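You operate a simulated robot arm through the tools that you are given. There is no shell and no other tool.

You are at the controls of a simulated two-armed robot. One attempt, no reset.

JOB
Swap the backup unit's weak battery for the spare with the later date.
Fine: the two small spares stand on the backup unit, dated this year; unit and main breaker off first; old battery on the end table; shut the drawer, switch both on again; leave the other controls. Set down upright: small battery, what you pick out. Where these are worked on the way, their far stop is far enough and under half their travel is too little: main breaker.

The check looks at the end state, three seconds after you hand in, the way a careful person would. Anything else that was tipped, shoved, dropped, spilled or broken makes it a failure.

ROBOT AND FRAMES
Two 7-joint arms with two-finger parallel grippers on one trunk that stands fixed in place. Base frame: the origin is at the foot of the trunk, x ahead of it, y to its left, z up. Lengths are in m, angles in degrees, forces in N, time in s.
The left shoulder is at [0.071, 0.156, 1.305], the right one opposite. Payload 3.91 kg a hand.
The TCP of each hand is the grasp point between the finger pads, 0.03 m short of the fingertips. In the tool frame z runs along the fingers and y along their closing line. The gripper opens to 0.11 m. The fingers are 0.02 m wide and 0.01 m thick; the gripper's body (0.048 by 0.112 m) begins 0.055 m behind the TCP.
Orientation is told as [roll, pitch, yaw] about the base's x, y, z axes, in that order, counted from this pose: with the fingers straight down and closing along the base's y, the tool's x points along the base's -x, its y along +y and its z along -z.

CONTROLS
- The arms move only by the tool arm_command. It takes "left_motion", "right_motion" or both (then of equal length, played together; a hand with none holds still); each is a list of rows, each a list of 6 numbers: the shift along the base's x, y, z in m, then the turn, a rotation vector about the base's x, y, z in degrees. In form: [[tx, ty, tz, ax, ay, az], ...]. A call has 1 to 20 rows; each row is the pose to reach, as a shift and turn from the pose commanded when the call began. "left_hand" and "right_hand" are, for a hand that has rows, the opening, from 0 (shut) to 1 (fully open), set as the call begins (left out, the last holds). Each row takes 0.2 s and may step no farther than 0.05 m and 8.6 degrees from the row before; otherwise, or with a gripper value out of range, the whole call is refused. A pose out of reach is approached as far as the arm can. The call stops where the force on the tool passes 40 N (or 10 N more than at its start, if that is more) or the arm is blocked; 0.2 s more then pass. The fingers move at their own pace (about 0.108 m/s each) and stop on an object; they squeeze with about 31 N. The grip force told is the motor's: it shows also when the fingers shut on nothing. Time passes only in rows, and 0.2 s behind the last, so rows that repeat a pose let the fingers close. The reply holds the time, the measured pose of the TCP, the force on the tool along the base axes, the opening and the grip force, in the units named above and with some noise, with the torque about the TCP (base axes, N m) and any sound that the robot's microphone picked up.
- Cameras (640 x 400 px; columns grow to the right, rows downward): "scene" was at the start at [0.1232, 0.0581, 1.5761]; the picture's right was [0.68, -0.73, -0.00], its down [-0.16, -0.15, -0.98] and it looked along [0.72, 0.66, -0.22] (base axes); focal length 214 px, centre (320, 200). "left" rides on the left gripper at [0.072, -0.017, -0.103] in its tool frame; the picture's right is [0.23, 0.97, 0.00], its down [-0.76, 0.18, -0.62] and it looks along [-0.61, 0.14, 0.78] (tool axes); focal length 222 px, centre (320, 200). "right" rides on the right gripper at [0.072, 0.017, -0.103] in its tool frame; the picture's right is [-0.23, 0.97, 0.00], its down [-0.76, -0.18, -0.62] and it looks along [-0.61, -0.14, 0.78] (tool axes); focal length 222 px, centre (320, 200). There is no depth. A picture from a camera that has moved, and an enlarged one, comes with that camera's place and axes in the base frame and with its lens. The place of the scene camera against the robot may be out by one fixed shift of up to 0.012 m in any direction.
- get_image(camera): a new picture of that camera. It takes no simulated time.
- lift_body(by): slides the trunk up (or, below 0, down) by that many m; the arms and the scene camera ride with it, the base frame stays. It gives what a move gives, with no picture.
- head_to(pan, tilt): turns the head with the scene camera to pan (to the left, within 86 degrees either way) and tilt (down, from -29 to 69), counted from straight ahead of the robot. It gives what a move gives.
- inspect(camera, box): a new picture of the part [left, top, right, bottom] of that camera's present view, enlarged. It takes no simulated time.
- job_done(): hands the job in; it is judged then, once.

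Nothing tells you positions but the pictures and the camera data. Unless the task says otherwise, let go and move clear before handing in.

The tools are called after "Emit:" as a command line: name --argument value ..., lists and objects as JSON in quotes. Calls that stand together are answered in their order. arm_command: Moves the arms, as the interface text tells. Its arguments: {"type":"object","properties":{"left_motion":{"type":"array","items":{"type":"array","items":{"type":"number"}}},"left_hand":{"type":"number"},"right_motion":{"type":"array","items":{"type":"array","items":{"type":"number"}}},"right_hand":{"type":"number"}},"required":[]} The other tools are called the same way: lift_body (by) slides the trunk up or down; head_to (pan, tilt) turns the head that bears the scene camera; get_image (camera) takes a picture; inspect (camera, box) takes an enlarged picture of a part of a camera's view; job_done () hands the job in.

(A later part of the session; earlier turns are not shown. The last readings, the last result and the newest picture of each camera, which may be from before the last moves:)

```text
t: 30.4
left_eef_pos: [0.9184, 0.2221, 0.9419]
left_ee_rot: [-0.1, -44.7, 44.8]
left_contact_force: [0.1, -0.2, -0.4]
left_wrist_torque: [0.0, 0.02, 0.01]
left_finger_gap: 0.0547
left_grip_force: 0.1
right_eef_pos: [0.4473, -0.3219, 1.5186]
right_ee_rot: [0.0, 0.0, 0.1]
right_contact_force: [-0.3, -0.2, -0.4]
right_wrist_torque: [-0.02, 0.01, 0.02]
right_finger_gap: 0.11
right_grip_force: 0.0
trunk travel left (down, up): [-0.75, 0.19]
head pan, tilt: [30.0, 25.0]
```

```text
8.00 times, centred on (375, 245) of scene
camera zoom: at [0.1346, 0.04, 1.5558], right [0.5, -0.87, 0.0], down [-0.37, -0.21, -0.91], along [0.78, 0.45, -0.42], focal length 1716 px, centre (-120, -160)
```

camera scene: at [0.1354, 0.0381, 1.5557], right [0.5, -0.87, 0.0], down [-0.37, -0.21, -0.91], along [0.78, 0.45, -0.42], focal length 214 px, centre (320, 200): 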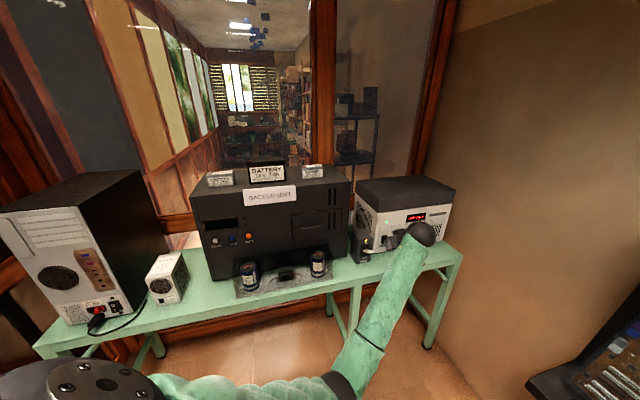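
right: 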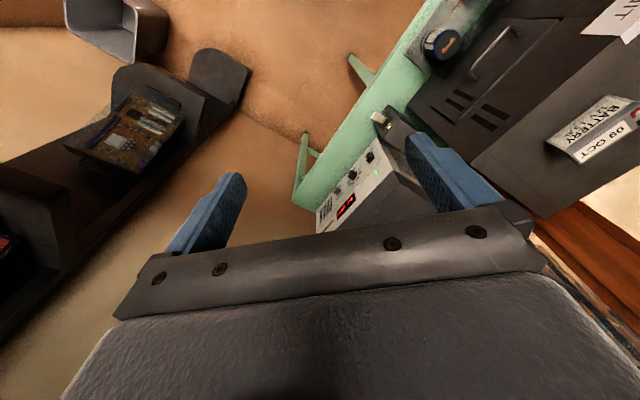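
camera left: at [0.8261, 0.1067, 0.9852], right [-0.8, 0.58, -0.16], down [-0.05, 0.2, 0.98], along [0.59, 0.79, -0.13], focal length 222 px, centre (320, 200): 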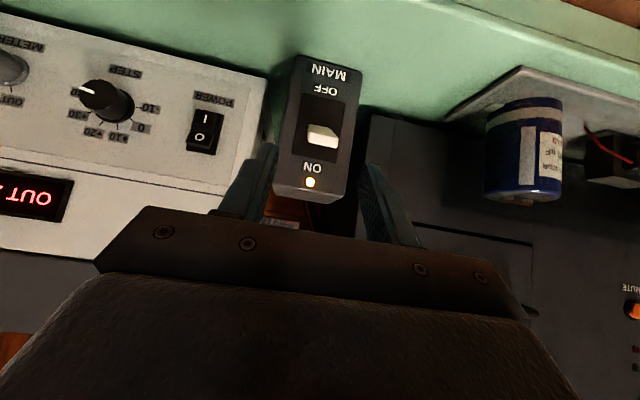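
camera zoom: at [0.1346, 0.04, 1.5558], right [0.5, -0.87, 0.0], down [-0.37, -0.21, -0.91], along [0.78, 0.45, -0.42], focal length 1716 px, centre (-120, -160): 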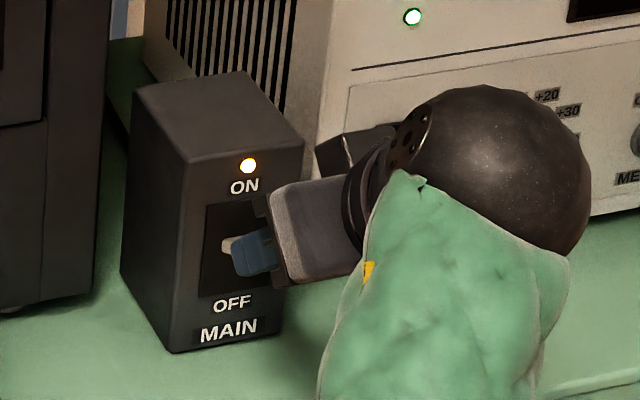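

Lever tip is just beyond the fingertips. I shift 4 mm sideways, advance 2.8 cm and close on it.

Emit:
arm_command --left_motion '[[0.004, 0.01, -0.01, 0, 0, 0], [0.011, 0.017, -0.02, 0, 0, 0], [0.011, 0.017, -0.02, 0, 0, 0]]'

Emit:
inspect --camera "left" --box '[220, 60, 420, 240]'

```text
t: 31.2
left_eef_pos: [0.9285, 0.2393, 0.9208]
left_ee_rot: [-0.1, -44.7, 45.0]
left_contact_force: [0.0, 0.5, 0.7]
left_wrist_torque: [0.0, -0.02, 0.0]
left_finger_gap: 0.055
left_grip_force: 0.0
right_eef_pos: [0.4473, -0.3221, 1.5197]
right_ee_rot: [0.0, 0.0, 0.1]
right_contact_force: [0.5, -1.1, 0.4]
right_wrist_torque: [-0.05, 0.0, -0.02]
right_finger_gap: 0.11
right_grip_force: 0.0
trunk travel left (down, up): [-0.75, 0.19]
head pan, tilt: [30.0, 25.0]
```

```text
2.22 times, centred on (320, 150) of left
camera zoom: at [0.8539, 0.1394, 0.9439], right [-0.8, 0.58, -0.16], down [-0.05, 0.2, 0.98], along [0.59, 0.79, -0.13], focal length 494 px, centre (320, 311)
```

zoom: 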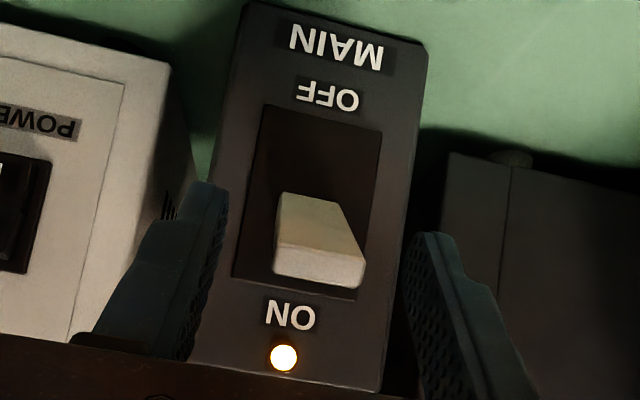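

The lever is between the fingers. Closing.

Emit:
arm_command --left_motion '[[0, 0, 0, 0, 0, 0], [0, 0, 0, 0, 0, 0]]' --left_hand 0

Emit:
inspect --camera "left" --box '[220, 60, 420, 240]'

```text
t: 31.9
left_eef_pos: [0.9304, 0.2378, 0.9215]
left_ee_rot: [-0.1, -44.7, 44.9]
left_contact_force: [8.6, -4.7, 2.0]
left_wrist_torque: [0.25, 0.05, 0.77]
left_finger_gap: 0.0239
left_grip_force: 44.8
right_eef_pos: [0.4486, -0.322, 1.5194]
right_ee_rot: [0.0, 0.1, 0.0]
right_contact_force: [-0.5, -0.2, 0.3]
right_wrist_torque: [-0.01, -0.05, -0.01]
right_finger_gap: 0.1103
right_grip_force: 0.1
trunk travel left (down, up): [-0.75, 0.19]
head pan, tilt: [30.0, 25.0]
```

```text
2.22 times, centred on (320, 150) of left
camera zoom: at [0.8546, 0.1383, 0.9437], right [-0.8, 0.58, -0.16], down [-0.05, 0.2, 0.98], along [0.6, 0.79, -0.13], focal length 494 px, centre (320, 311)
```

zoom: 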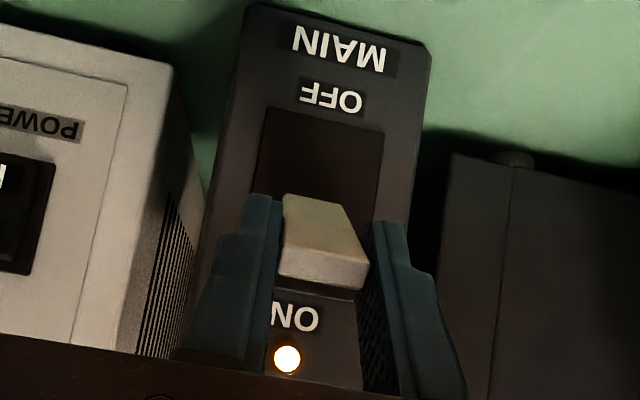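

Lever gripped (24 mm). Now I sweep it down along its arc to the far stop.

Emit:
arm_command --left_motion '[[0.0015, -0.0015, 0, 0, 0, 0], [-0.002, -0.005, -0.0104, 0, 0, 0], [-0.0039, -0.0069, -0.0205, 0, 0, 0], [-0.0046, -0.0076, -0.0309, 0, 0, 0], [-0.0039, -0.0069, -0.0413, 0, 0, 0], [-0.002, -0.005, -0.0514, 0, 0, 0], [0.0015, -0.0015, -0.0618, 0, 0, 0]]'

Emit:
inspect --camera "left" --box '[220, 60, 420, 240]'

Emit:
inspect --camera "scene" --box '[340, 220, 410, 270]'

```text
t: 32.8
left_eef_pos: [0.925, 0.2318, 0.9012]
left_ee_rot: [-0.4, -45.0, 45.2]
left_contact_force: [-13.3, 0.6, 7.5]
left_wrist_torque: [0.84, 0.36, 0.91]
left_finger_gap: 0.0237
left_grip_force: 44.5
right_eef_pos: [0.4455, -0.3221, 1.5201]
right_ee_rot: [0.0, -0.1, 0.0]
right_contact_force: [-0.6, -0.3, -1.1]
right_wrist_torque: [-0.01, -0.03, -0.01]
right_finger_gap: 0.11
right_grip_force: 0.1
trunk travel left (down, up): [-0.75, 0.19]
head pan, tilt: [30.0, 25.0]
stopped in row 4 (left hand): the force on the tool passed its limit at 49 N (the readings are from after the stop); the commanded pose is now the measured one
```

```text
2.22 times, centred on (320, 150) of left
camera zoom: at [0.8492, 0.1325, 0.9235], right [-0.8, 0.57, -0.16], down [-0.06, 0.2, 0.98], along [0.59, 0.79, -0.13], focal length 494 px, centre (320, 311)
```

zoom: 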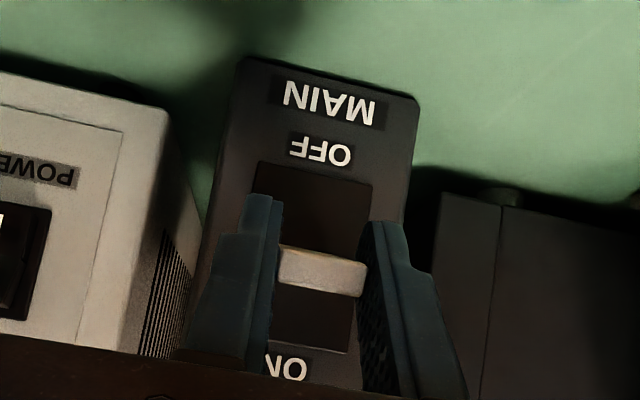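

```text
8.00 times, centred on (375, 245) of scene
camera zoom: at [0.1322, 0.0397, 1.5557], right [0.5, -0.87, 0.0], down [-0.36, -0.21, -0.91], along [0.79, 0.45, -0.42], focal length 1716 px, centre (-120, -160)
```

zoom: 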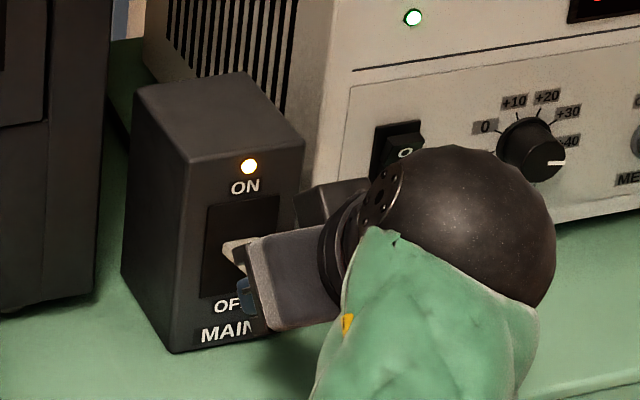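

Half-way, it loaded up because my arc was too tight; I continue in smaller steps with a little more pull-out.

Emit:
arm_command --left_motion '[[-0.003, -0.002, -0.005, 0, 0, 0], [-0.003, -0.002, -0.011, 0, 0, 0], [-0.003, -0.002, -0.017, 0, 0, 0]]'

Emit:
inspect --camera "left" --box '[220, 60, 420, 240]'

```text
t: 33.5
left_eef_pos: [0.9273, 0.2342, 0.8951]
left_ee_rot: [-0.4, -45.8, 45.2]
left_contact_force: [-18.8, -40.3, 10.8]
left_wrist_torque: [0.25, 0.32, 0.9]
left_finger_gap: 0.024
left_grip_force: 45.2
right_eef_pos: [0.4468, -0.3241, 1.5193]
right_ee_rot: [0.1, -0.1, 0.1]
right_contact_force: [0.2, 0.5, -0.4]
right_wrist_torque: [-0.04, -0.01, 0.03]
right_finger_gap: 0.1097
right_grip_force: 0.0
trunk travel left (down, up): [-0.75, 0.19]
head pan, tilt: [30.0, 25.0]
stopped in row 3 (left hand): the force on the tool passed its limit at 59 N (the readings are from after the stop); the commanded pose is now the measured one
```

```text
2.22 times, centred on (320, 150) of left
camera zoom: at [0.8506, 0.1342, 0.9162], right [-0.8, 0.58, -0.17], down [-0.07, 0.19, 0.98], along [0.6, 0.8, -0.11], focal length 494 px, centre (320, 311)
```

zoom: 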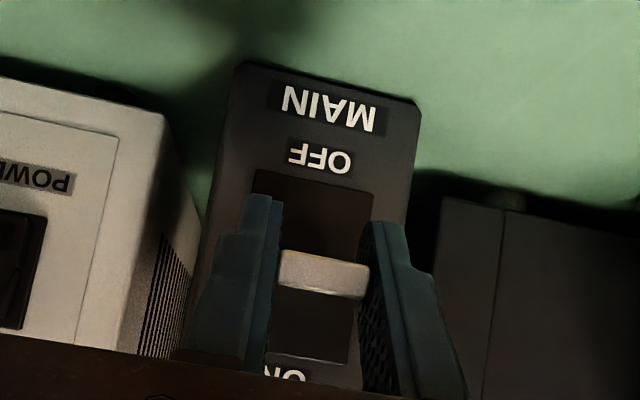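

Something loads the tool along the lever's axis. I'll hold and read the forces, then look closely.

Emit:
arm_command --left_motion '[[0, 0, 0, 0, 0, 0]]'

Emit:
inspect --camera "scene" --box '[345, 225, 405, 265]'

Emit:
get_image --camera "left"

```text
t: 33.9
left_eef_pos: [0.9276, 0.2348, 0.8965]
left_ee_rot: [-0.2, -45.8, 45.1]
left_contact_force: [-10.6, -47.3, 9.8]
left_wrist_torque: [0.09, 0.18, 0.29]
left_finger_gap: 0.0236
left_grip_force: 45.1
right_eef_pos: [0.4463, -0.3251, 1.5191]
right_ee_rot: [0.3, -0.1, 0.1]
right_contact_force: [0.2, -0.7, -0.3]
right_wrist_torque: [0.02, -0.02, -0.01]
right_finger_gap: 0.1097
right_grip_force: 0.0
trunk travel left (down, up): [-0.75, 0.19]
head pan, tilt: [30.0, 25.0]
```

```text
10.00 times, centred on (375, 245) of scene
camera zoom: at [0.1329, 0.0349, 1.5561], right [0.5, -0.87, 0.0], down [-0.37, -0.21, -0.91], along [0.79, 0.45, -0.42], focal length 2145 px, centre (-230, -250)
```

zoom: 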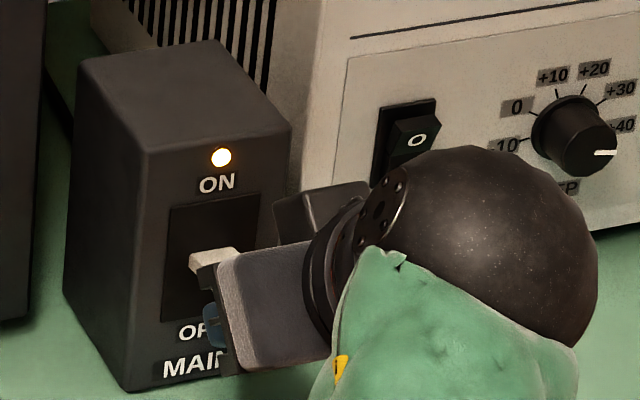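

```text
taken
camera left: at [0.8507, 0.1342, 0.916], right [-0.8, 0.58, -0.17], down [-0.07, 0.19, 0.98], along [0.6, 0.8, -0.11], focal length 222 px, centre (320, 200)
```

left: 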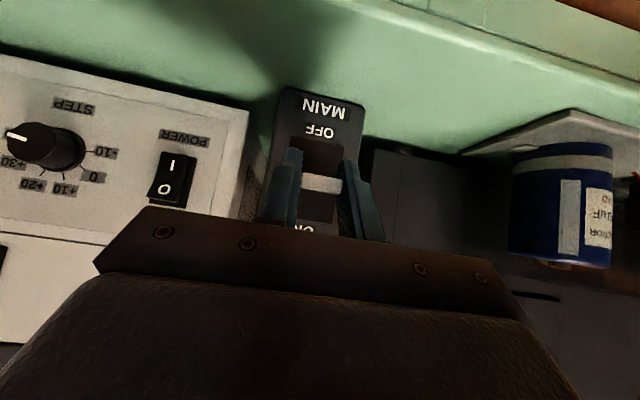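

I release the lever to relieve the load, keeping the fingers in place.

Emit:
arm_command --left_motion '[[0, 0, 0, 0, 0, 0], [0, 0, 0, 0, 0, 0]]' --left_hand 0.5

Emit:
inspect --camera "left" --box '[220, 60, 420, 240]'

Emit:
inspect --camera "scene" --box '[340, 220, 410, 270]'

```text
t: 34.5
left_eef_pos: [0.9264, 0.2373, 0.8944]
left_ee_rot: [0.0, -45.8, 45.2]
left_contact_force: [0.0, -0.9, -0.1]
left_wrist_torque: [0.04, 0.04, 0.0]
left_finger_gap: 0.0549
left_grip_force: 0.1
right_eef_pos: [0.4464, -0.3243, 1.5195]
right_ee_rot: [0.1, 0.0, 0.0]
right_contact_force: [-0.9, -0.1, 0.0]
right_wrist_torque: [0.02, -0.03, -0.02]
right_finger_gap: 0.1099
right_grip_force: 0.1
trunk travel left (down, up): [-0.75, 0.19]
head pan, tilt: [30.0, 25.0]
```

```text
2.22 times, centred on (320, 150) of left
camera zoom: at [0.8512, 0.1368, 0.9143], right [-0.8, 0.57, -0.16], down [-0.07, 0.19, 0.98], along [0.59, 0.8, -0.11], focal length 494 px, centre (320, 311)
```

zoom: 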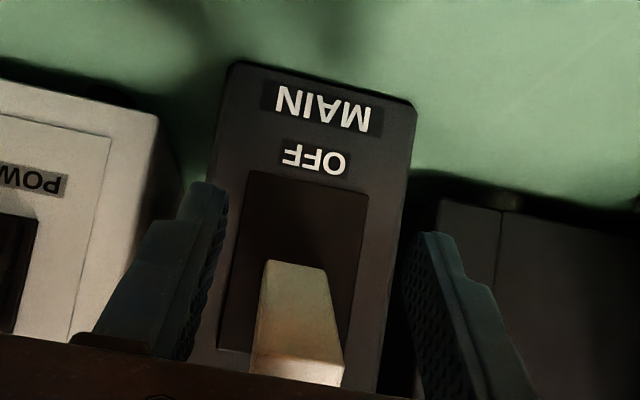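

```text
8.00 times, centred on (375, 245) of scene
camera zoom: at [0.1337, 0.0378, 1.5559], right [0.5, -0.87, 0.0], down [-0.37, -0.21, -0.91], along [0.78, 0.45, -0.42], focal length 1716 px, centre (-120, -160)
```

zoom: 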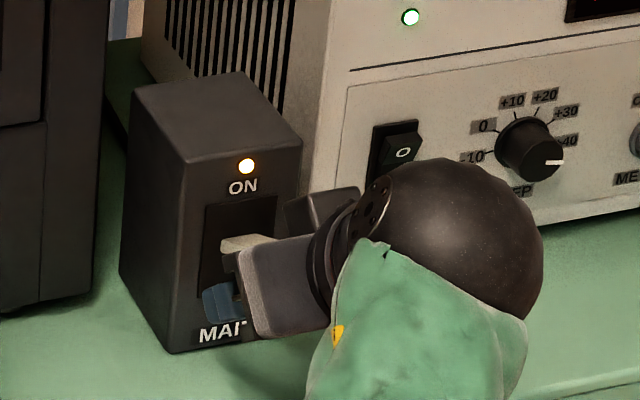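

The lever is a snap toggle and sprang back to ON. I'll back out, close the fingers, and instead push it down from above with the fingertips.

Emit:
arm_command --left_motion '[[-0.02, -0.02, 0.028, 0, 0, 0], [-0.04, -0.04, 0.0566, 0, 0, 0]]'

Emit:
arm_command --left_motion '[[0.001, -0.001, 0.02, 0, 0, 0], [0.001, -0.001, 0.02, 0, 0, 0], [0.037, 0.035, 0.02, 0, 0, 0], [0.037, 0.035, 0.02, 0, 0, 0]]' --left_hand 0

Emit:
inspect --camera "left" --box '[220, 60, 420, 240]'

Emit:
inspect --camera "scene" --box '[340, 220, 410, 270]'

```text
t: 35.0
left_eef_pos: [0.9077, 0.2642, 0.9464]
left_ee_rot: [2.8, -48.9, 45.3]
left_contact_force: [0.3, 0.2, 0.3]
left_wrist_torque: [-0.02, 0.0, 0.0]
left_finger_gap: 0.0551
left_grip_force: 0.6
right_eef_pos: [0.4505, -0.3237, 1.5185]
right_ee_rot: [0.1, 0.1, 0.3]
right_contact_force: [0.6, -0.9, 0.0]
right_wrist_torque: [0.03, 0.0, -0.03]
right_finger_gap: 0.1098
right_grip_force: 0.1
trunk travel left (down, up): [-0.75, 0.19]
head pan, tilt: [30.0, 25.0]
stopped in row 2 (left hand): the force on the tool passed its limit at 93 N (the readings are from after the stop); the commanded pose is now the measured one
```

```text
refused: row 3 steps farther than a row can; nothing moved
```

```text
2.22 times, centred on (320, 150) of left
camera zoom: at [0.8353, 0.1609, 0.9583], right [-0.82, 0.55, -0.14], down [-0.09, 0.12, 0.99], along [0.56, 0.82, -0.05], focal length 494 px, centre (320, 311)
```

zoom: 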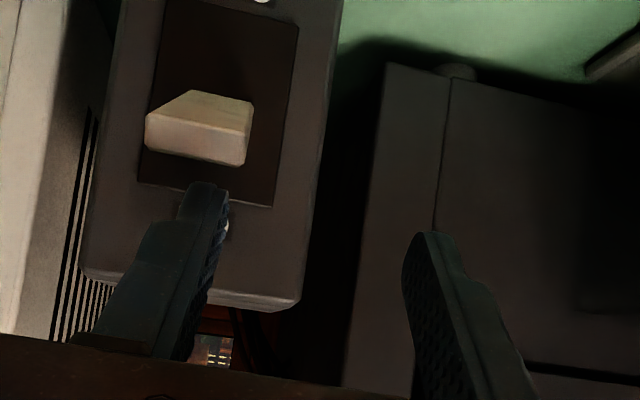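

```text
8.00 times, centred on (375, 245) of scene
camera zoom: at [0.1376, 0.0365, 1.5558], right [0.5, -0.87, 0.0], down [-0.37, -0.21, -0.91], along [0.78, 0.45, -0.42], focal length 1716 px, centre (-120, -160)
```

zoom: 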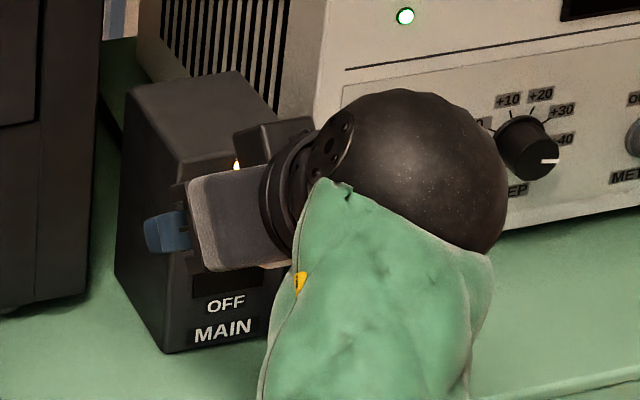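

The retreat went wrong: the hand was forced sideways off the lever. I need to see the arm as a whole before moving on.

Emit:
get_image --camera "scene"

Emit:
get_image --camera "left"

Emit:
get_image --camera "right"

Emit:
head_to --pan 15 --tilt 60

Emit:
get_image --camera "scene"

```text
taken
camera scene: at [0.1376, 0.0365, 1.5558], right [0.5, -0.87, 0.0], down [-0.37, -0.21, -0.91], along [0.78, 0.45, -0.42], focal length 214 px, centre (320, 200)
```

scene: 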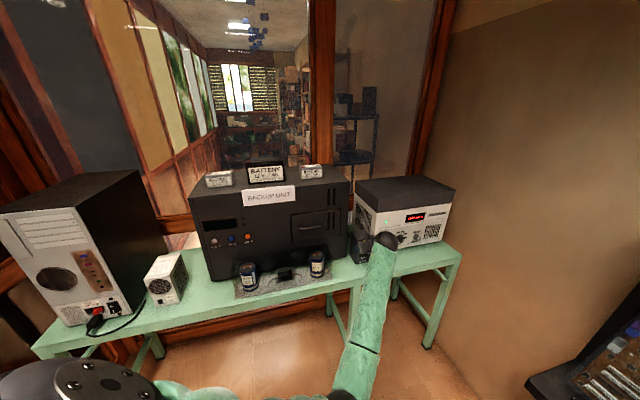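

```text
taken
camera left: at [0.8353, 0.1609, 0.9583], right [-0.82, 0.55, -0.14], down [-0.09, 0.12, 0.99], along [0.56, 0.82, -0.05], focal length 222 px, centre (320, 200)
```

left: 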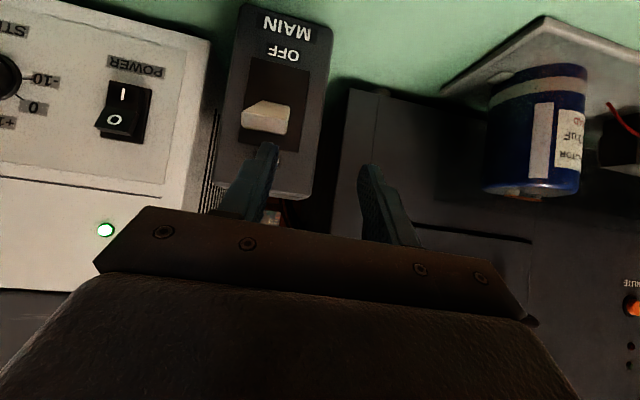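

```text
taken
camera right: at [0.3796, -0.3075, 1.6216], right [0.22, 0.97, 0.0], down [0.76, -0.18, 0.62], along [0.61, -0.14, -0.78], focal length 222 px, centre (320, 200)
```

right: 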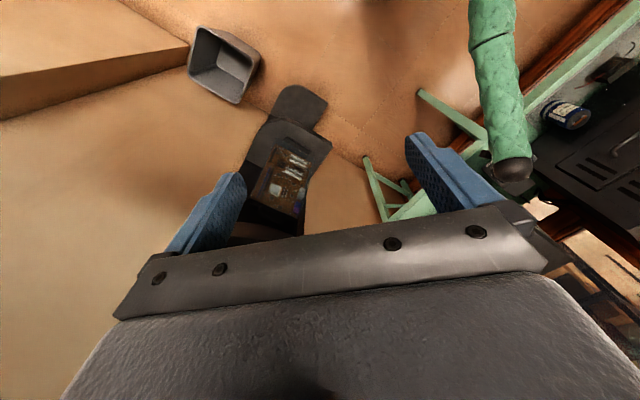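

```text
t: 36.0
left_eef_pos: [0.9067, 0.2628, 0.9429]
left_ee_rot: [3.0, -48.7, 45.0]
left_contact_force: [-0.6, 0.3, 0.0]
left_wrist_torque: [0.01, -0.01, -0.02]
left_finger_gap: 0.0547
left_grip_force: 0.0
right_eef_pos: [0.4476, -0.3215, 1.5185]
right_ee_rot: [0.1, 0.0, 0.0]
right_contact_force: [0.6, -0.1, -0.8]
right_wrist_torque: [0.02, 0.0, -0.02]
right_finger_gap: 0.1098
right_grip_force: 0.1
trunk travel left (down, up): [-0.75, 0.19]
head pan, tilt: [15.0, 60.0]
```

```text
taken
camera scene: at [0.1202, 0.0099, 1.5057], right [0.26, -0.97, 0.0], down [-0.84, -0.22, -0.5], along [0.48, 0.13, -0.87], focal length 214 px, centre (320, 200)
```

scene: 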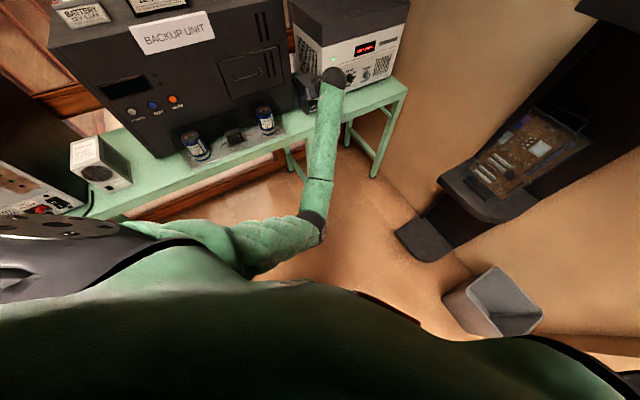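

The left forearm comes up from a low elbow and likely leaned on the bench edge, which blocked the hand. I'll raise the trunk to bring the whole arm up and clear.

Emit:
lift_body --by 0.1

Emit:
get_image --camera "scene"

Emit:
get_image --camera "left"

```text
t: 37.4
left_eef_pos: [0.9062, 0.2636, 1.0441]
left_ee_rot: [2.9, -48.7, 45.0]
left_contact_force: [0.3, 0.1, 0.6]
left_wrist_torque: [-0.02, 0.01, 0.01]
left_finger_gap: 0.0548
left_grip_force: 0.0
right_eef_pos: [0.4481, -0.3194, 1.619]
right_ee_rot: [0.0, 0.0, 0.1]
right_contact_force: [-1.1, 0.8, -0.6]
right_wrist_torque: [0.0, -0.02, 0.0]
right_finger_gap: 0.1102
right_grip_force: 0.1
trunk travel left (down, up): [-0.85, 0.09]
head pan, tilt: [15.0, 60.0]
```

```text
taken
camera scene: at [0.1195, 0.0112, 1.6056], right [0.26, -0.97, 0.0], down [-0.84, -0.22, -0.5], along [0.48, 0.13, -0.87], focal length 214 px, centre (320, 200)
```

scene: 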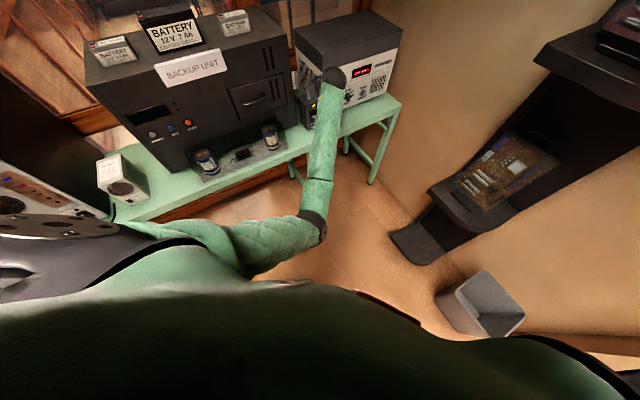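

```text
taken
camera left: at [0.8337, 0.1604, 1.0559], right [-0.82, 0.56, -0.14], down [-0.08, 0.12, 0.99], along [0.57, 0.82, -0.06], focal length 222 px, centre (320, 200)
```

left: 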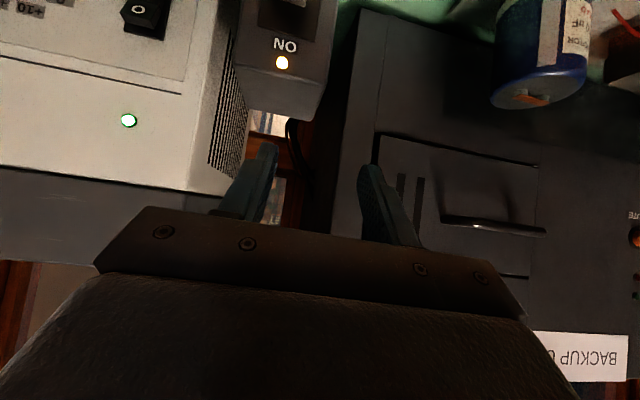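

I test whether the arm tracks properly in free space here with a short retreat.

Emit:
arm_command --left_motion '[[-0.015, -0.015, 0, 0, 0, 0], [-0.03, -0.03, 0, 0, 0, 0]]' --left_hand 0

Emit:
arm_command --left_motion '[[-0.02, -0.02, 0, 0, 0, 0], [-0.04, -0.04, 0, 0, 0, 0]]'

Emit:
get_image --camera "scene"

```text
t: 38.2
left_eef_pos: [0.8903, 0.2855, 1.0779]
left_ee_rot: [3.7, -52.7, 46.5]
left_contact_force: [-0.5, -0.2, -1.0]
left_wrist_torque: [0.0, 0.01, -0.02]
left_finger_gap: 0.0
left_grip_force: 30.8
right_eef_pos: [0.4493, -0.3207, 1.6188]
right_ee_rot: [0.0, 0.1, 0.2]
right_contact_force: [-0.2, 0.0, -0.3]
right_wrist_torque: [0.01, 0.01, 0.01]
right_finger_gap: 0.1104
right_grip_force: 0.1
trunk travel left (down, up): [-0.85, 0.09]
head pan, tilt: [15.0, 60.0]
stopped in row 2 (left hand): the arm was blocked; the commanded pose is now the measured one
```

```text
t: 39.0
left_eef_pos: [0.8598, 0.3151, 1.1103]
left_ee_rot: [7.3, -58.2, 46.6]
left_contact_force: [-0.6, 0.3, 1.5]
left_wrist_torque: [0.03, -0.04, 0.02]
left_finger_gap: 0.0
left_grip_force: 30.8
right_eef_pos: [0.4481, -0.3198, 1.6195]
right_ee_rot: [0.1, 0.0, 0.3]
right_contact_force: [0.5, 0.0, 0.1]
right_wrist_torque: [0.04, 0.02, 0.0]
right_finger_gap: 0.1101
right_grip_force: 0.1
trunk travel left (down, up): [-0.85, 0.09]
head pan, tilt: [15.0, 60.0]
stopped in row 2 (left hand): the arm was blocked; the commanded pose is now the measured one
```

```text
taken
camera scene: at [0.1196, 0.0114, 1.6057], right [0.26, -0.97, 0.0], down [-0.84, -0.22, -0.5], along [0.48, 0.13, -0.87], focal length 214 px, centre (320, 200)
```

scene: 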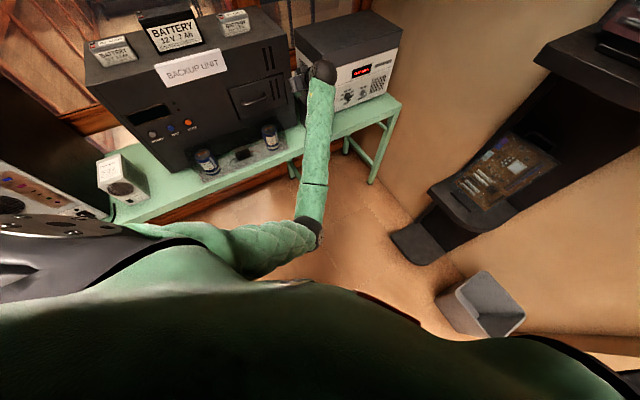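

The left upper arm is jammed against the robot's own chest when reaching this far across. I'll take the left hand up and out to its own side, and use the right arm for the breaker.

Emit:
arm_command --left_motion '[[-0.01, 0, 0.04, 0, 0, 0], [-0.02, 0, 0.08, 0, 0, 0], [-0.04, 0.01, 0.12, 0, 0, 0], [-0.06, 0.02, 0.16, 0, 0, 0], [-0.08, 0.03, 0.2, 0, 0, 0]]'

Emit:
get_image --camera "scene"

```text
t: 40.4
left_eef_pos: [0.7698, 0.396, 1.3196]
left_ee_rot: [14.7, -61.5, 43.8]
left_contact_force: [0.3, 0.7, 0.1]
left_wrist_torque: [-0.05, 0.01, 0.02]
left_finger_gap: 0.0
left_grip_force: 30.7
right_eef_pos: [0.4487, -0.3206, 1.6184]
right_ee_rot: [0.1, 0.0, 0.2]
right_contact_force: [0.2, 0.5, 0.9]
right_wrist_torque: [0.0, -0.05, -0.03]
right_finger_gap: 0.1103
right_grip_force: 0.1
trunk travel left (down, up): [-0.85, 0.09]
head pan, tilt: [15.0, 60.0]
stopped in row 5 (left hand): the arm was blocked; the commanded pose is now the measured one
```

```text
taken
camera scene: at [0.1195, 0.0112, 1.6057], right [0.26, -0.97, 0.0], down [-0.84, -0.22, -0.5], along [0.48, 0.13, -0.87], focal length 214 px, centre (320, 200)
```

scene: 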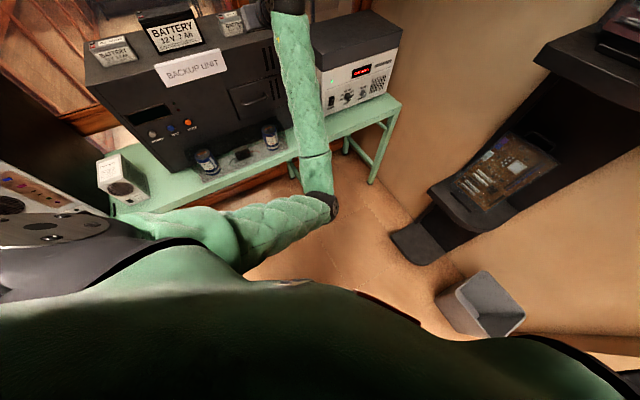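

Still folding against the chest; I slide the hand left along the front of the unit at this height.

Emit:
arm_command --left_motion '[[-0.03, 0.03, 0, 0, 0, 0], [-0.06, 0.06, 0, 0, 0, 0], [-0.09, 0.09, 0, 0, 0, 0], [-0.12, 0.12, 0, 0, 0, 0], [-0.15, 0.15, 0, 0, 0, 0], [-0.18, 0.18, 0, 0, 0, 0], [-0.21, 0.21, 0, 0, 0, 0], [-0.24, 0.24, 0, 0, 0, 0], [-0.27, 0.27, 0, 0, 0, 0], [-0.3, 0.3, 0, 0, 0, 0]]'

Emit:
get_image --camera "scene"

```text
t: 42.6
left_eef_pos: [0.4688, 0.6941, 1.318]
left_ee_rot: [14.5, -61.3, 43.9]
left_contact_force: [-0.5, 0.7, -0.3]
left_wrist_torque: [-0.03, 0.01, -0.02]
left_finger_gap: 0.0001
left_grip_force: 30.9
right_eef_pos: [0.4473, -0.3187, 1.6198]
right_ee_rot: [-0.2, 0.0, 0.2]
right_contact_force: [-0.8, -0.3, 0.7]
right_wrist_torque: [0.0, 0.0, 0.0]
right_finger_gap: 0.1098
right_grip_force: 0.1
trunk travel left (down, up): [-0.85, 0.09]
head pan, tilt: [15.0, 60.0]
```

```text
taken
camera scene: at [0.1185, 0.013, 1.6058], right [0.26, -0.97, 0.0], down [-0.84, -0.22, -0.5], along [0.48, 0.13, -0.87], focal length 214 px, centre (320, 200)
```

scene: 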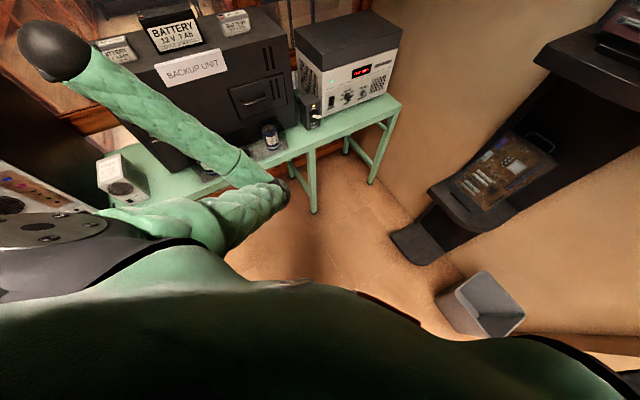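

I take the left hand back to its starting pose to see how its elbow settles.

Emit:
arm_command --left_motion '[[0, 0, 0.033, -3.6, 5.32, -4.71], [0, 0, 0.066, -7.2, 10.64, -9.42], [0, 0, 0.099, -10.8, 15.96, -14.13], [0, 0, 0.132, -14.4, 21.28, -18.84], [0, 0, 0.165, -18, 26.6, -23.55], [0, 0, 0.198, -21.6, 31.9, -28.26], [0, 0, 0.231, -25.2, 37.2, -32.97], [0, 0, 0.264, -28.8, 42.6, -37.68], [0, 0, 0.297, -32.4, 47.9, -42.4], [0, 0, 0.33, -36, 53.2, -47.1]]'

Emit:
head_to --pan 43 --tilt 12.5

Emit:
get_image --camera "scene"

Emit:
get_image --camera "right"

```text
t: 44.8
left_eef_pos: [0.4675, 0.6916, 1.6511]
left_ee_rot: [-0.1, -0.1, 0.0]
left_contact_force: [-0.1, 0.5, 0.8]
left_wrist_torque: [0.0, -0.02, -0.05]
left_finger_gap: 0.0001
left_grip_force: 31.1
right_eef_pos: [0.447, -0.3207, 1.6198]
right_ee_rot: [-0.1, -0.2, 0.1]
right_contact_force: [-0.6, -0.1, -0.8]
right_wrist_torque: [-0.01, 0.0, 0.0]
right_finger_gap: 0.1101
right_grip_force: 0.1
trunk travel left (down, up): [-0.85, 0.09]
head pan, tilt: [15.0, 60.0]
```

```text
t: 45.9
left_eef_pos: [0.4705, 0.6937, 1.6493]
left_ee_rot: [0.1, -0.2, 0.1]
left_contact_force: [0.5, 0.4, -1.2]
left_wrist_torque: [0.02, 0.01, 0.01]
left_finger_gap: 0.0
left_grip_force: 31.5
right_eef_pos: [0.4469, -0.3205, 1.6195]
right_ee_rot: [0.0, 0.0, 0.0]
right_contact_force: [-0.4, -0.2, -0.9]
right_wrist_torque: [0.0, 0.01, 0.02]
right_finger_gap: 0.11
right_grip_force: 0.1
trunk travel left (down, up): [-0.85, 0.09]
head pan, tilt: [43.0, 12.5]
```

```text
taken
camera scene: at [0.1229, 0.0576, 1.676], right [0.68, -0.73, 0.0], down [-0.16, -0.15, -0.98], along [0.71, 0.67, -0.22], focal length 214 px, centre (320, 200)
```

scene: 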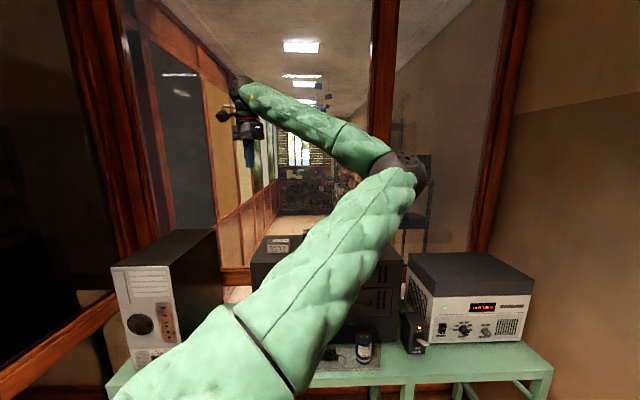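

```text
taken
camera right: at [0.3765, -0.3045, 1.7229], right [0.22, 0.97, 0.0], down [0.76, -0.18, 0.62], along [0.61, -0.14, -0.78], focal length 222 px, centre (320, 200)
```

right: 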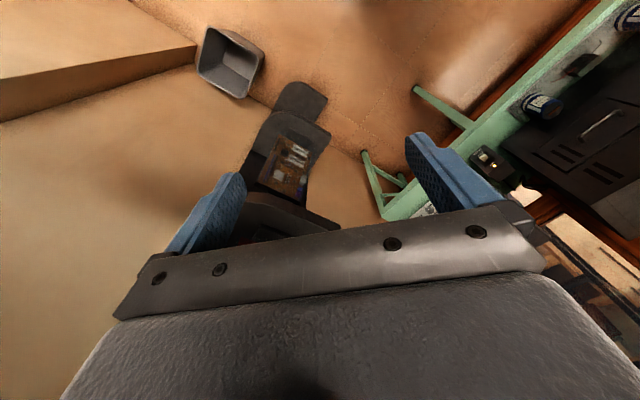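

The left elbow now sits on the inner side. I'll swing the whole left arm rigidly out to its left about its shoulder, as the first leg of a loop that should bring the elbow back down/outside.

Emit:
arm_command --left_motion '[[-0.0385, 0.0268, 0, 0, 0, 4], [-0.0788, 0.0506, 0, 0, 0, 8], [-0.1206, 0.0715, 0, 0, 0, 12], [-0.1638, 0.0895, 0, 0, 0, 16], [-0.2081, 0.1044, 0, 0, 0, 20], [-0.2533, 0.1162, 0, 0, 0, 24], [-0.2993, 0.1248, 0, 0, 0, 28], [-0.3458, 0.1301, 0, 0, 0, 32], [-0.3925, 0.1323, 0, 0, 0, 36], [-0.4392, 0.1311, 0, 0, 0, 40]]'

Emit:
head_to --pan 70 --tilt 5

Emit:
get_image --camera "scene"

Emit:
get_image --camera "right"

```text
t: 48.1
left_eef_pos: [0.0284, 0.8269, 1.6497]
left_ee_rot: [-0.1, -0.2, 40.0]
left_contact_force: [-0.6, 0.8, -1.2]
left_wrist_torque: [0.0, 0.02, 0.01]
left_finger_gap: 0.0001
left_grip_force: 31.3
right_eef_pos: [0.4461, -0.3192, 1.6217]
right_ee_rot: [-0.1, -0.1, 0.1]
right_contact_force: [0.4, 0.4, 0.1]
right_wrist_torque: [0.01, -0.07, 0.0]
right_finger_gap: 0.1103
right_grip_force: 0.0
trunk travel left (down, up): [-0.85, 0.09]
head pan, tilt: [43.0, 12.5]
```

```text
t: 49.0
left_eef_pos: [0.0311, 0.8248, 1.6507]
left_ee_rot: [0.1, -0.1, 40.0]
left_contact_force: [-0.5, -0.1, 0.2]
left_wrist_torque: [0.03, 0.02, -0.01]
left_finger_gap: 0.0
left_grip_force: 31.5
right_eef_pos: [0.4484, -0.32, 1.6196]
right_ee_rot: [0.1, 0.0, 0.1]
right_contact_force: [0.3, -0.2, -0.1]
right_wrist_torque: [0.0, 0.01, -0.02]
right_finger_gap: 0.1101
right_grip_force: 0.1
trunk travel left (down, up): [-0.85, 0.09]
head pan, tilt: [70.0, 5.0]
```

```text
taken
camera scene: at [0.0871, 0.0803, 1.6882], right [0.94, -0.34, 0.0], down [-0.03, -0.08, -1.0], along [0.34, 0.94, -0.09], focal length 214 px, centre (320, 200)
```

scene: 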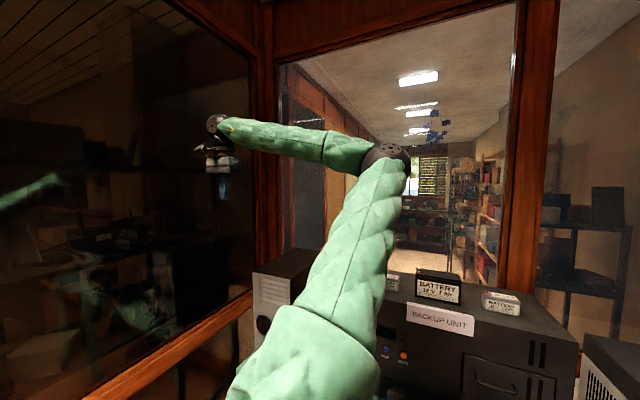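

```text
taken
camera right: at [0.3775, -0.3043, 1.7226], right [0.22, 0.97, 0.0], down [0.76, -0.18, 0.62], along [0.61, -0.14, -0.78], focal length 222 px, centre (320, 200)
```

right: 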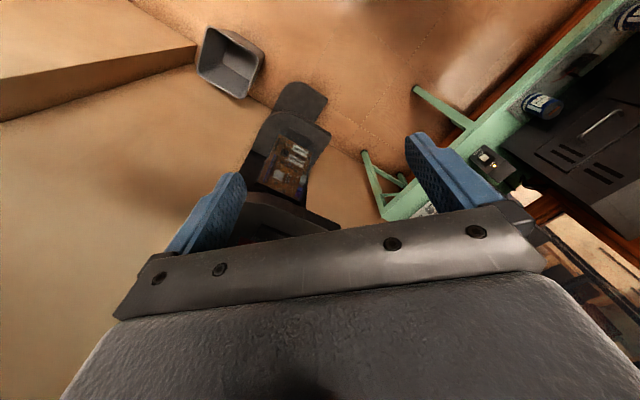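

The arm follows fine here. The jam only arises at short radius across the chest, so I'll work with the tool pointing straight down (longer radius) and a lower trunk. Returning the hand to the front at yaw 45.

Emit:
arm_command --left_motion '[[0.0467, 0.0012, 0, 0, 0, 0.5], [0.0934, 0.0022, 0, 0, 0, 1], [0.1399, 0, 0, 0, 0, 1.5], [0.1859, -0.0063, 0, 0, 0, 2], [0.2311, -0.0149, 0, 0, 0, 2.5], [0.2754, -0.0267, 0, 0, 0, 3], [0.3186, -0.0416, 0, 0, 0, 3.5], [0.3604, -0.0596, 0, 0, 0, 4], [0.4007, -0.0805, 0, 0, 0, 4.5], [0.4392, -0.1311, 0, 0, 0, 5]]'

Emit:
lift_body --by -0.25

Emit:
head_to --pan 25 --tilt 15

Emit:
get_image --camera "scene"

```text
refused: row 10 steps farther than a row can; nothing moved
```

```text
t: 51.6
left_eef_pos: [0.03, 0.826, 1.4]
left_ee_rot: [0.0, -0.1, 40.1]
left_contact_force: [-0.3, 0.4, -0.4]
left_wrist_torque: [0.0, -0.02, -0.01]
left_finger_gap: 0.0
left_grip_force: 30.5
right_eef_pos: [0.4469, -0.3196, 1.3705]
right_ee_rot: [0.0, 0.1, 0.0]
right_contact_force: [-0.3, 1.6, -0.3]
right_wrist_torque: [0.03, 0.0, 0.02]
right_finger_gap: 0.1101
right_grip_force: 0.1
trunk travel left (down, up): [-0.6, 0.34]
head pan, tilt: [70.0, 5.0]
```

```text
t: 52.7
left_eef_pos: [0.0305, 0.8267, 1.4]
left_ee_rot: [-0.1, -0.1, 39.9]
left_contact_force: [-0.6, -0.8, 0.0]
left_wrist_torque: [0.01, 0.03, 0.01]
left_finger_gap: 0.0
left_grip_force: 30.9
right_eef_pos: [0.4485, -0.3203, 1.3688]
right_ee_rot: [0.0, 0.0, 0.1]
right_contact_force: [0.1, -0.5, 0.9]
right_wrist_torque: [0.01, 0.01, -0.03]
right_finger_gap: 0.1102
right_grip_force: 0.1
trunk travel left (down, up): [-0.6, 0.34]
head pan, tilt: [25.0, 15.0]
```

```text
taken
camera scene: at [0.1393, 0.0338, 1.422], right [0.42, -0.91, 0.0], down [-0.23, -0.11, -0.97], along [0.88, 0.41, -0.26], focal length 214 px, centre (320, 200)
```

scene: 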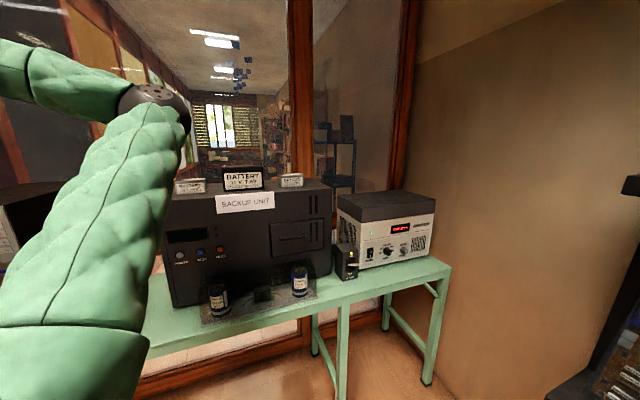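

I redo that return as an even straight move at z=1.40, above everything.

Emit:
arm_command --left_motion '[[0.044, -0.0132, 0, 0, 0, 0.5], [0.088, -0.0264, 0, 0, 0, 1], [0.132, -0.0396, 0, 0, 0, 1.5], [0.176, -0.0528, 0, 0, 0, 2], [0.22, -0.066, 0, 0, 0, 2.5], [0.264, -0.0792, 0, 0, 0, 3], [0.308, -0.0924, 0, 0, 0, 3.5], [0.352, -0.1056, 0, 0, 0, 4], [0.396, -0.1188, 0, 0, 0, 4.5], [0.44, -0.132, 0, 0, 0, 5]]'

Emit:
get_image --camera "scene"

Emit:
get_image --camera "left"

```text
t: 54.9
left_eef_pos: [0.4723, 0.692, 1.4007]
left_ee_rot: [0.1, -0.1, 45.0]
left_contact_force: [-0.4, -0.6, 0.6]
left_wrist_torque: [0.03, 0.02, -0.03]
left_finger_gap: 0.0
left_grip_force: 31.0
right_eef_pos: [0.4482, -0.321, 1.3698]
right_ee_rot: [0.0, 0.0, 0.2]
right_contact_force: [0.0, -0.5, -0.3]
right_wrist_torque: [0.01, 0.02, -0.01]
right_finger_gap: 0.1099
right_grip_force: 0.0
trunk travel left (down, up): [-0.6, 0.34]
head pan, tilt: [25.0, 15.0]
```

```text
taken
camera scene: at [0.1402, 0.0327, 1.4219], right [0.42, -0.91, 0.0], down [-0.24, -0.11, -0.97], along [0.87, 0.41, -0.26], focal length 214 px, centre (320, 200)
```

scene: 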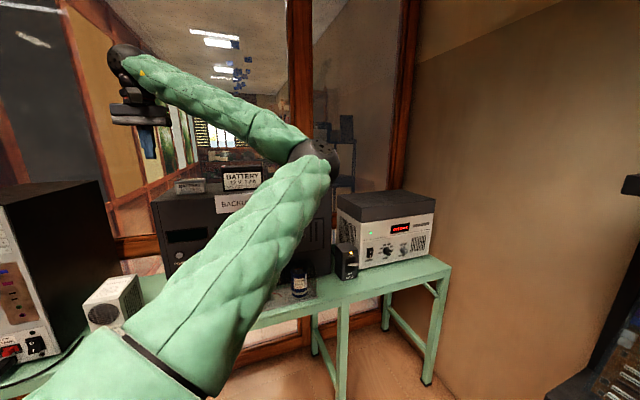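

```text
taken
camera left: at [0.4328, 0.6285, 1.5038], right [-0.85, 0.53, 0.0], down [0.41, 0.66, 0.63], along [0.33, 0.53, -0.78], focal length 222 px, centre (320, 200)
```

left: 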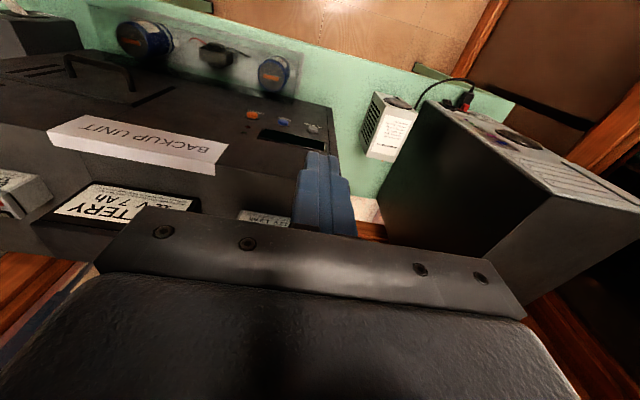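

I carry the hand (tool down) along the front to above the breaker lever, descending to z≈1.15.

Emit:
arm_command --left_motion '[[0.0311, -0.0297, -0.0167, 0, 0, 0], [0.0621, -0.0593, -0.0333, 0, 0, 0], [0.0932, -0.089, -0.05, 0, 0, 0], [0.1243, -0.1186, -0.0667, 0, 0, 0], [0.1553, -0.1483, -0.0833, 0, 0, 0], [0.1864, -0.1779, -0.1, 0, 0, 0], [0.2175, -0.2076, -0.1167, 0, 0, 0], [0.2485, -0.2372, -0.1333, 0, 0, 0], [0.2796, -0.2669, -0.15, 0, 0, 0], [0.3107, -0.2965, -0.1667, 0, 0, 0], [0.3417, -0.3262, -0.1833, 0, 0, 0], [0.3728, -0.3558, -0.2, 0, 0, 0], [0.4039, -0.3855, -0.2167, 0, 0, 0], [0.4349, -0.4151, -0.2333, 0, 0, 0], [0.466, -0.4448, -0.25, 0, 0, 0]]'

Emit:
get_image --camera "scene"

Emit:
get_image --camera "left"

```text
t: 58.1
left_eef_pos: [0.9842, 0.2721, 1.147]
left_ee_rot: [0.0, -0.2, 45.0]
left_contact_force: [0.5, -0.5, 0.0]
left_wrist_torque: [-0.03, -0.01, 0.0]
left_finger_gap: 0.0001
left_grip_force: 31.6
left hand out of reach, approached as far as the arm can: row 7, 8, 9, 10, 11, 12, 13, 14, 15
right_eef_pos: [0.449, -0.3202, 1.3684]
right_ee_rot: [0.1, 0.0, 0.2]
right_contact_force: [1.2, 0.4, -0.5]
right_wrist_torque: [-0.01, 0.04, -0.02]
right_finger_gap: 0.11
right_grip_force: 0.1
trunk travel left (down, up): [-0.6, 0.34]
head pan, tilt: [25.0, 15.0]
```

```text
taken
camera scene: at [0.1406, 0.0329, 1.4219], right [0.42, -0.91, 0.0], down [-0.24, -0.11, -0.97], along [0.87, 0.41, -0.26], focal length 214 px, centre (320, 200)
```

scene: 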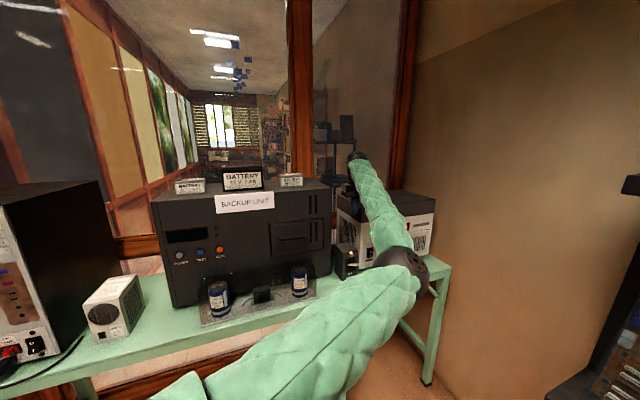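

```text
taken
camera left: at [0.9447, 0.209, 1.2499], right [-0.85, 0.53, 0.0], down [0.41, 0.66, 0.63], along [0.33, 0.53, -0.78], focal length 222 px, centre (320, 200)
```

left: 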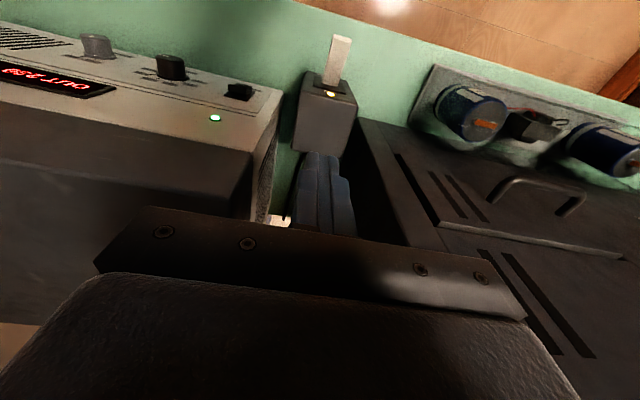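

With the elbow inside, the arm can't get back to the lever. I'll return left and do the full loop (left → overhead → down in front) to bring the elbow underneath.

Emit:
arm_command --left_motion '[[-0.0301, 0.0247, 0.025, 0, 0, 0], [-0.0602, 0.0494, 0.05, 0, 0, 0], [-0.0903, 0.0741, 0.075, 0, 0, 0], [-0.1204, 0.0988, 0.1, 0, 0, 0], [-0.1505, 0.1235, 0.125, 0, 0, 0], [-0.1806, 0.1482, 0.15, 0, 0, 0], [-0.2107, 0.1729, 0.175, 0, 0, 0], [-0.2408, 0.1976, 0.2, 0, 0, 0], [-0.2709, 0.2223, 0.225, 0, 0, 0], [-0.301, 0.247, 0.253, 0, 0, 0], [-0.3311, 0.2717, 0.253, 0, 0, 0], [-0.3612, 0.2964, 0.253, 0, 0, 0], [-0.3913, 0.3211, 0.253, 0, 0, 0], [-0.4214, 0.3458, 0.253, 0, 0, 0], [-0.4515, 0.3705, 0.253, 0, 0, 0], [-0.4816, 0.3952, 0.253, 0, 0, 0], [-0.512, 0.42, 0.253, 0, 0, 0]]'

```text
t: 61.7
left_eef_pos: [0.4708, 0.6955, 1.3996]
left_ee_rot: [-0.2, -0.1, 45.0]
left_contact_force: [-0.4, 1.0, -0.5]
left_wrist_torque: [0.0, -0.04, -0.03]
left_finger_gap: 0.0002
left_grip_force: 31.2
left hand out of reach, approached as far as the arm can: row 1, 2, 3, 4, 5, 6, 7
right_eef_pos: [0.4467, -0.3187, 1.371]
right_ee_rot: [-0.1, -0.1, 0.2]
right_contact_force: [-0.5, 0.7, 0.3]
right_wrist_torque: [-0.04, -0.02, 0.0]
right_finger_gap: 0.1097
right_grip_force: 0.1
trunk travel left (down, up): [-0.6, 0.34]
head pan, tilt: [25.0, 15.0]
```

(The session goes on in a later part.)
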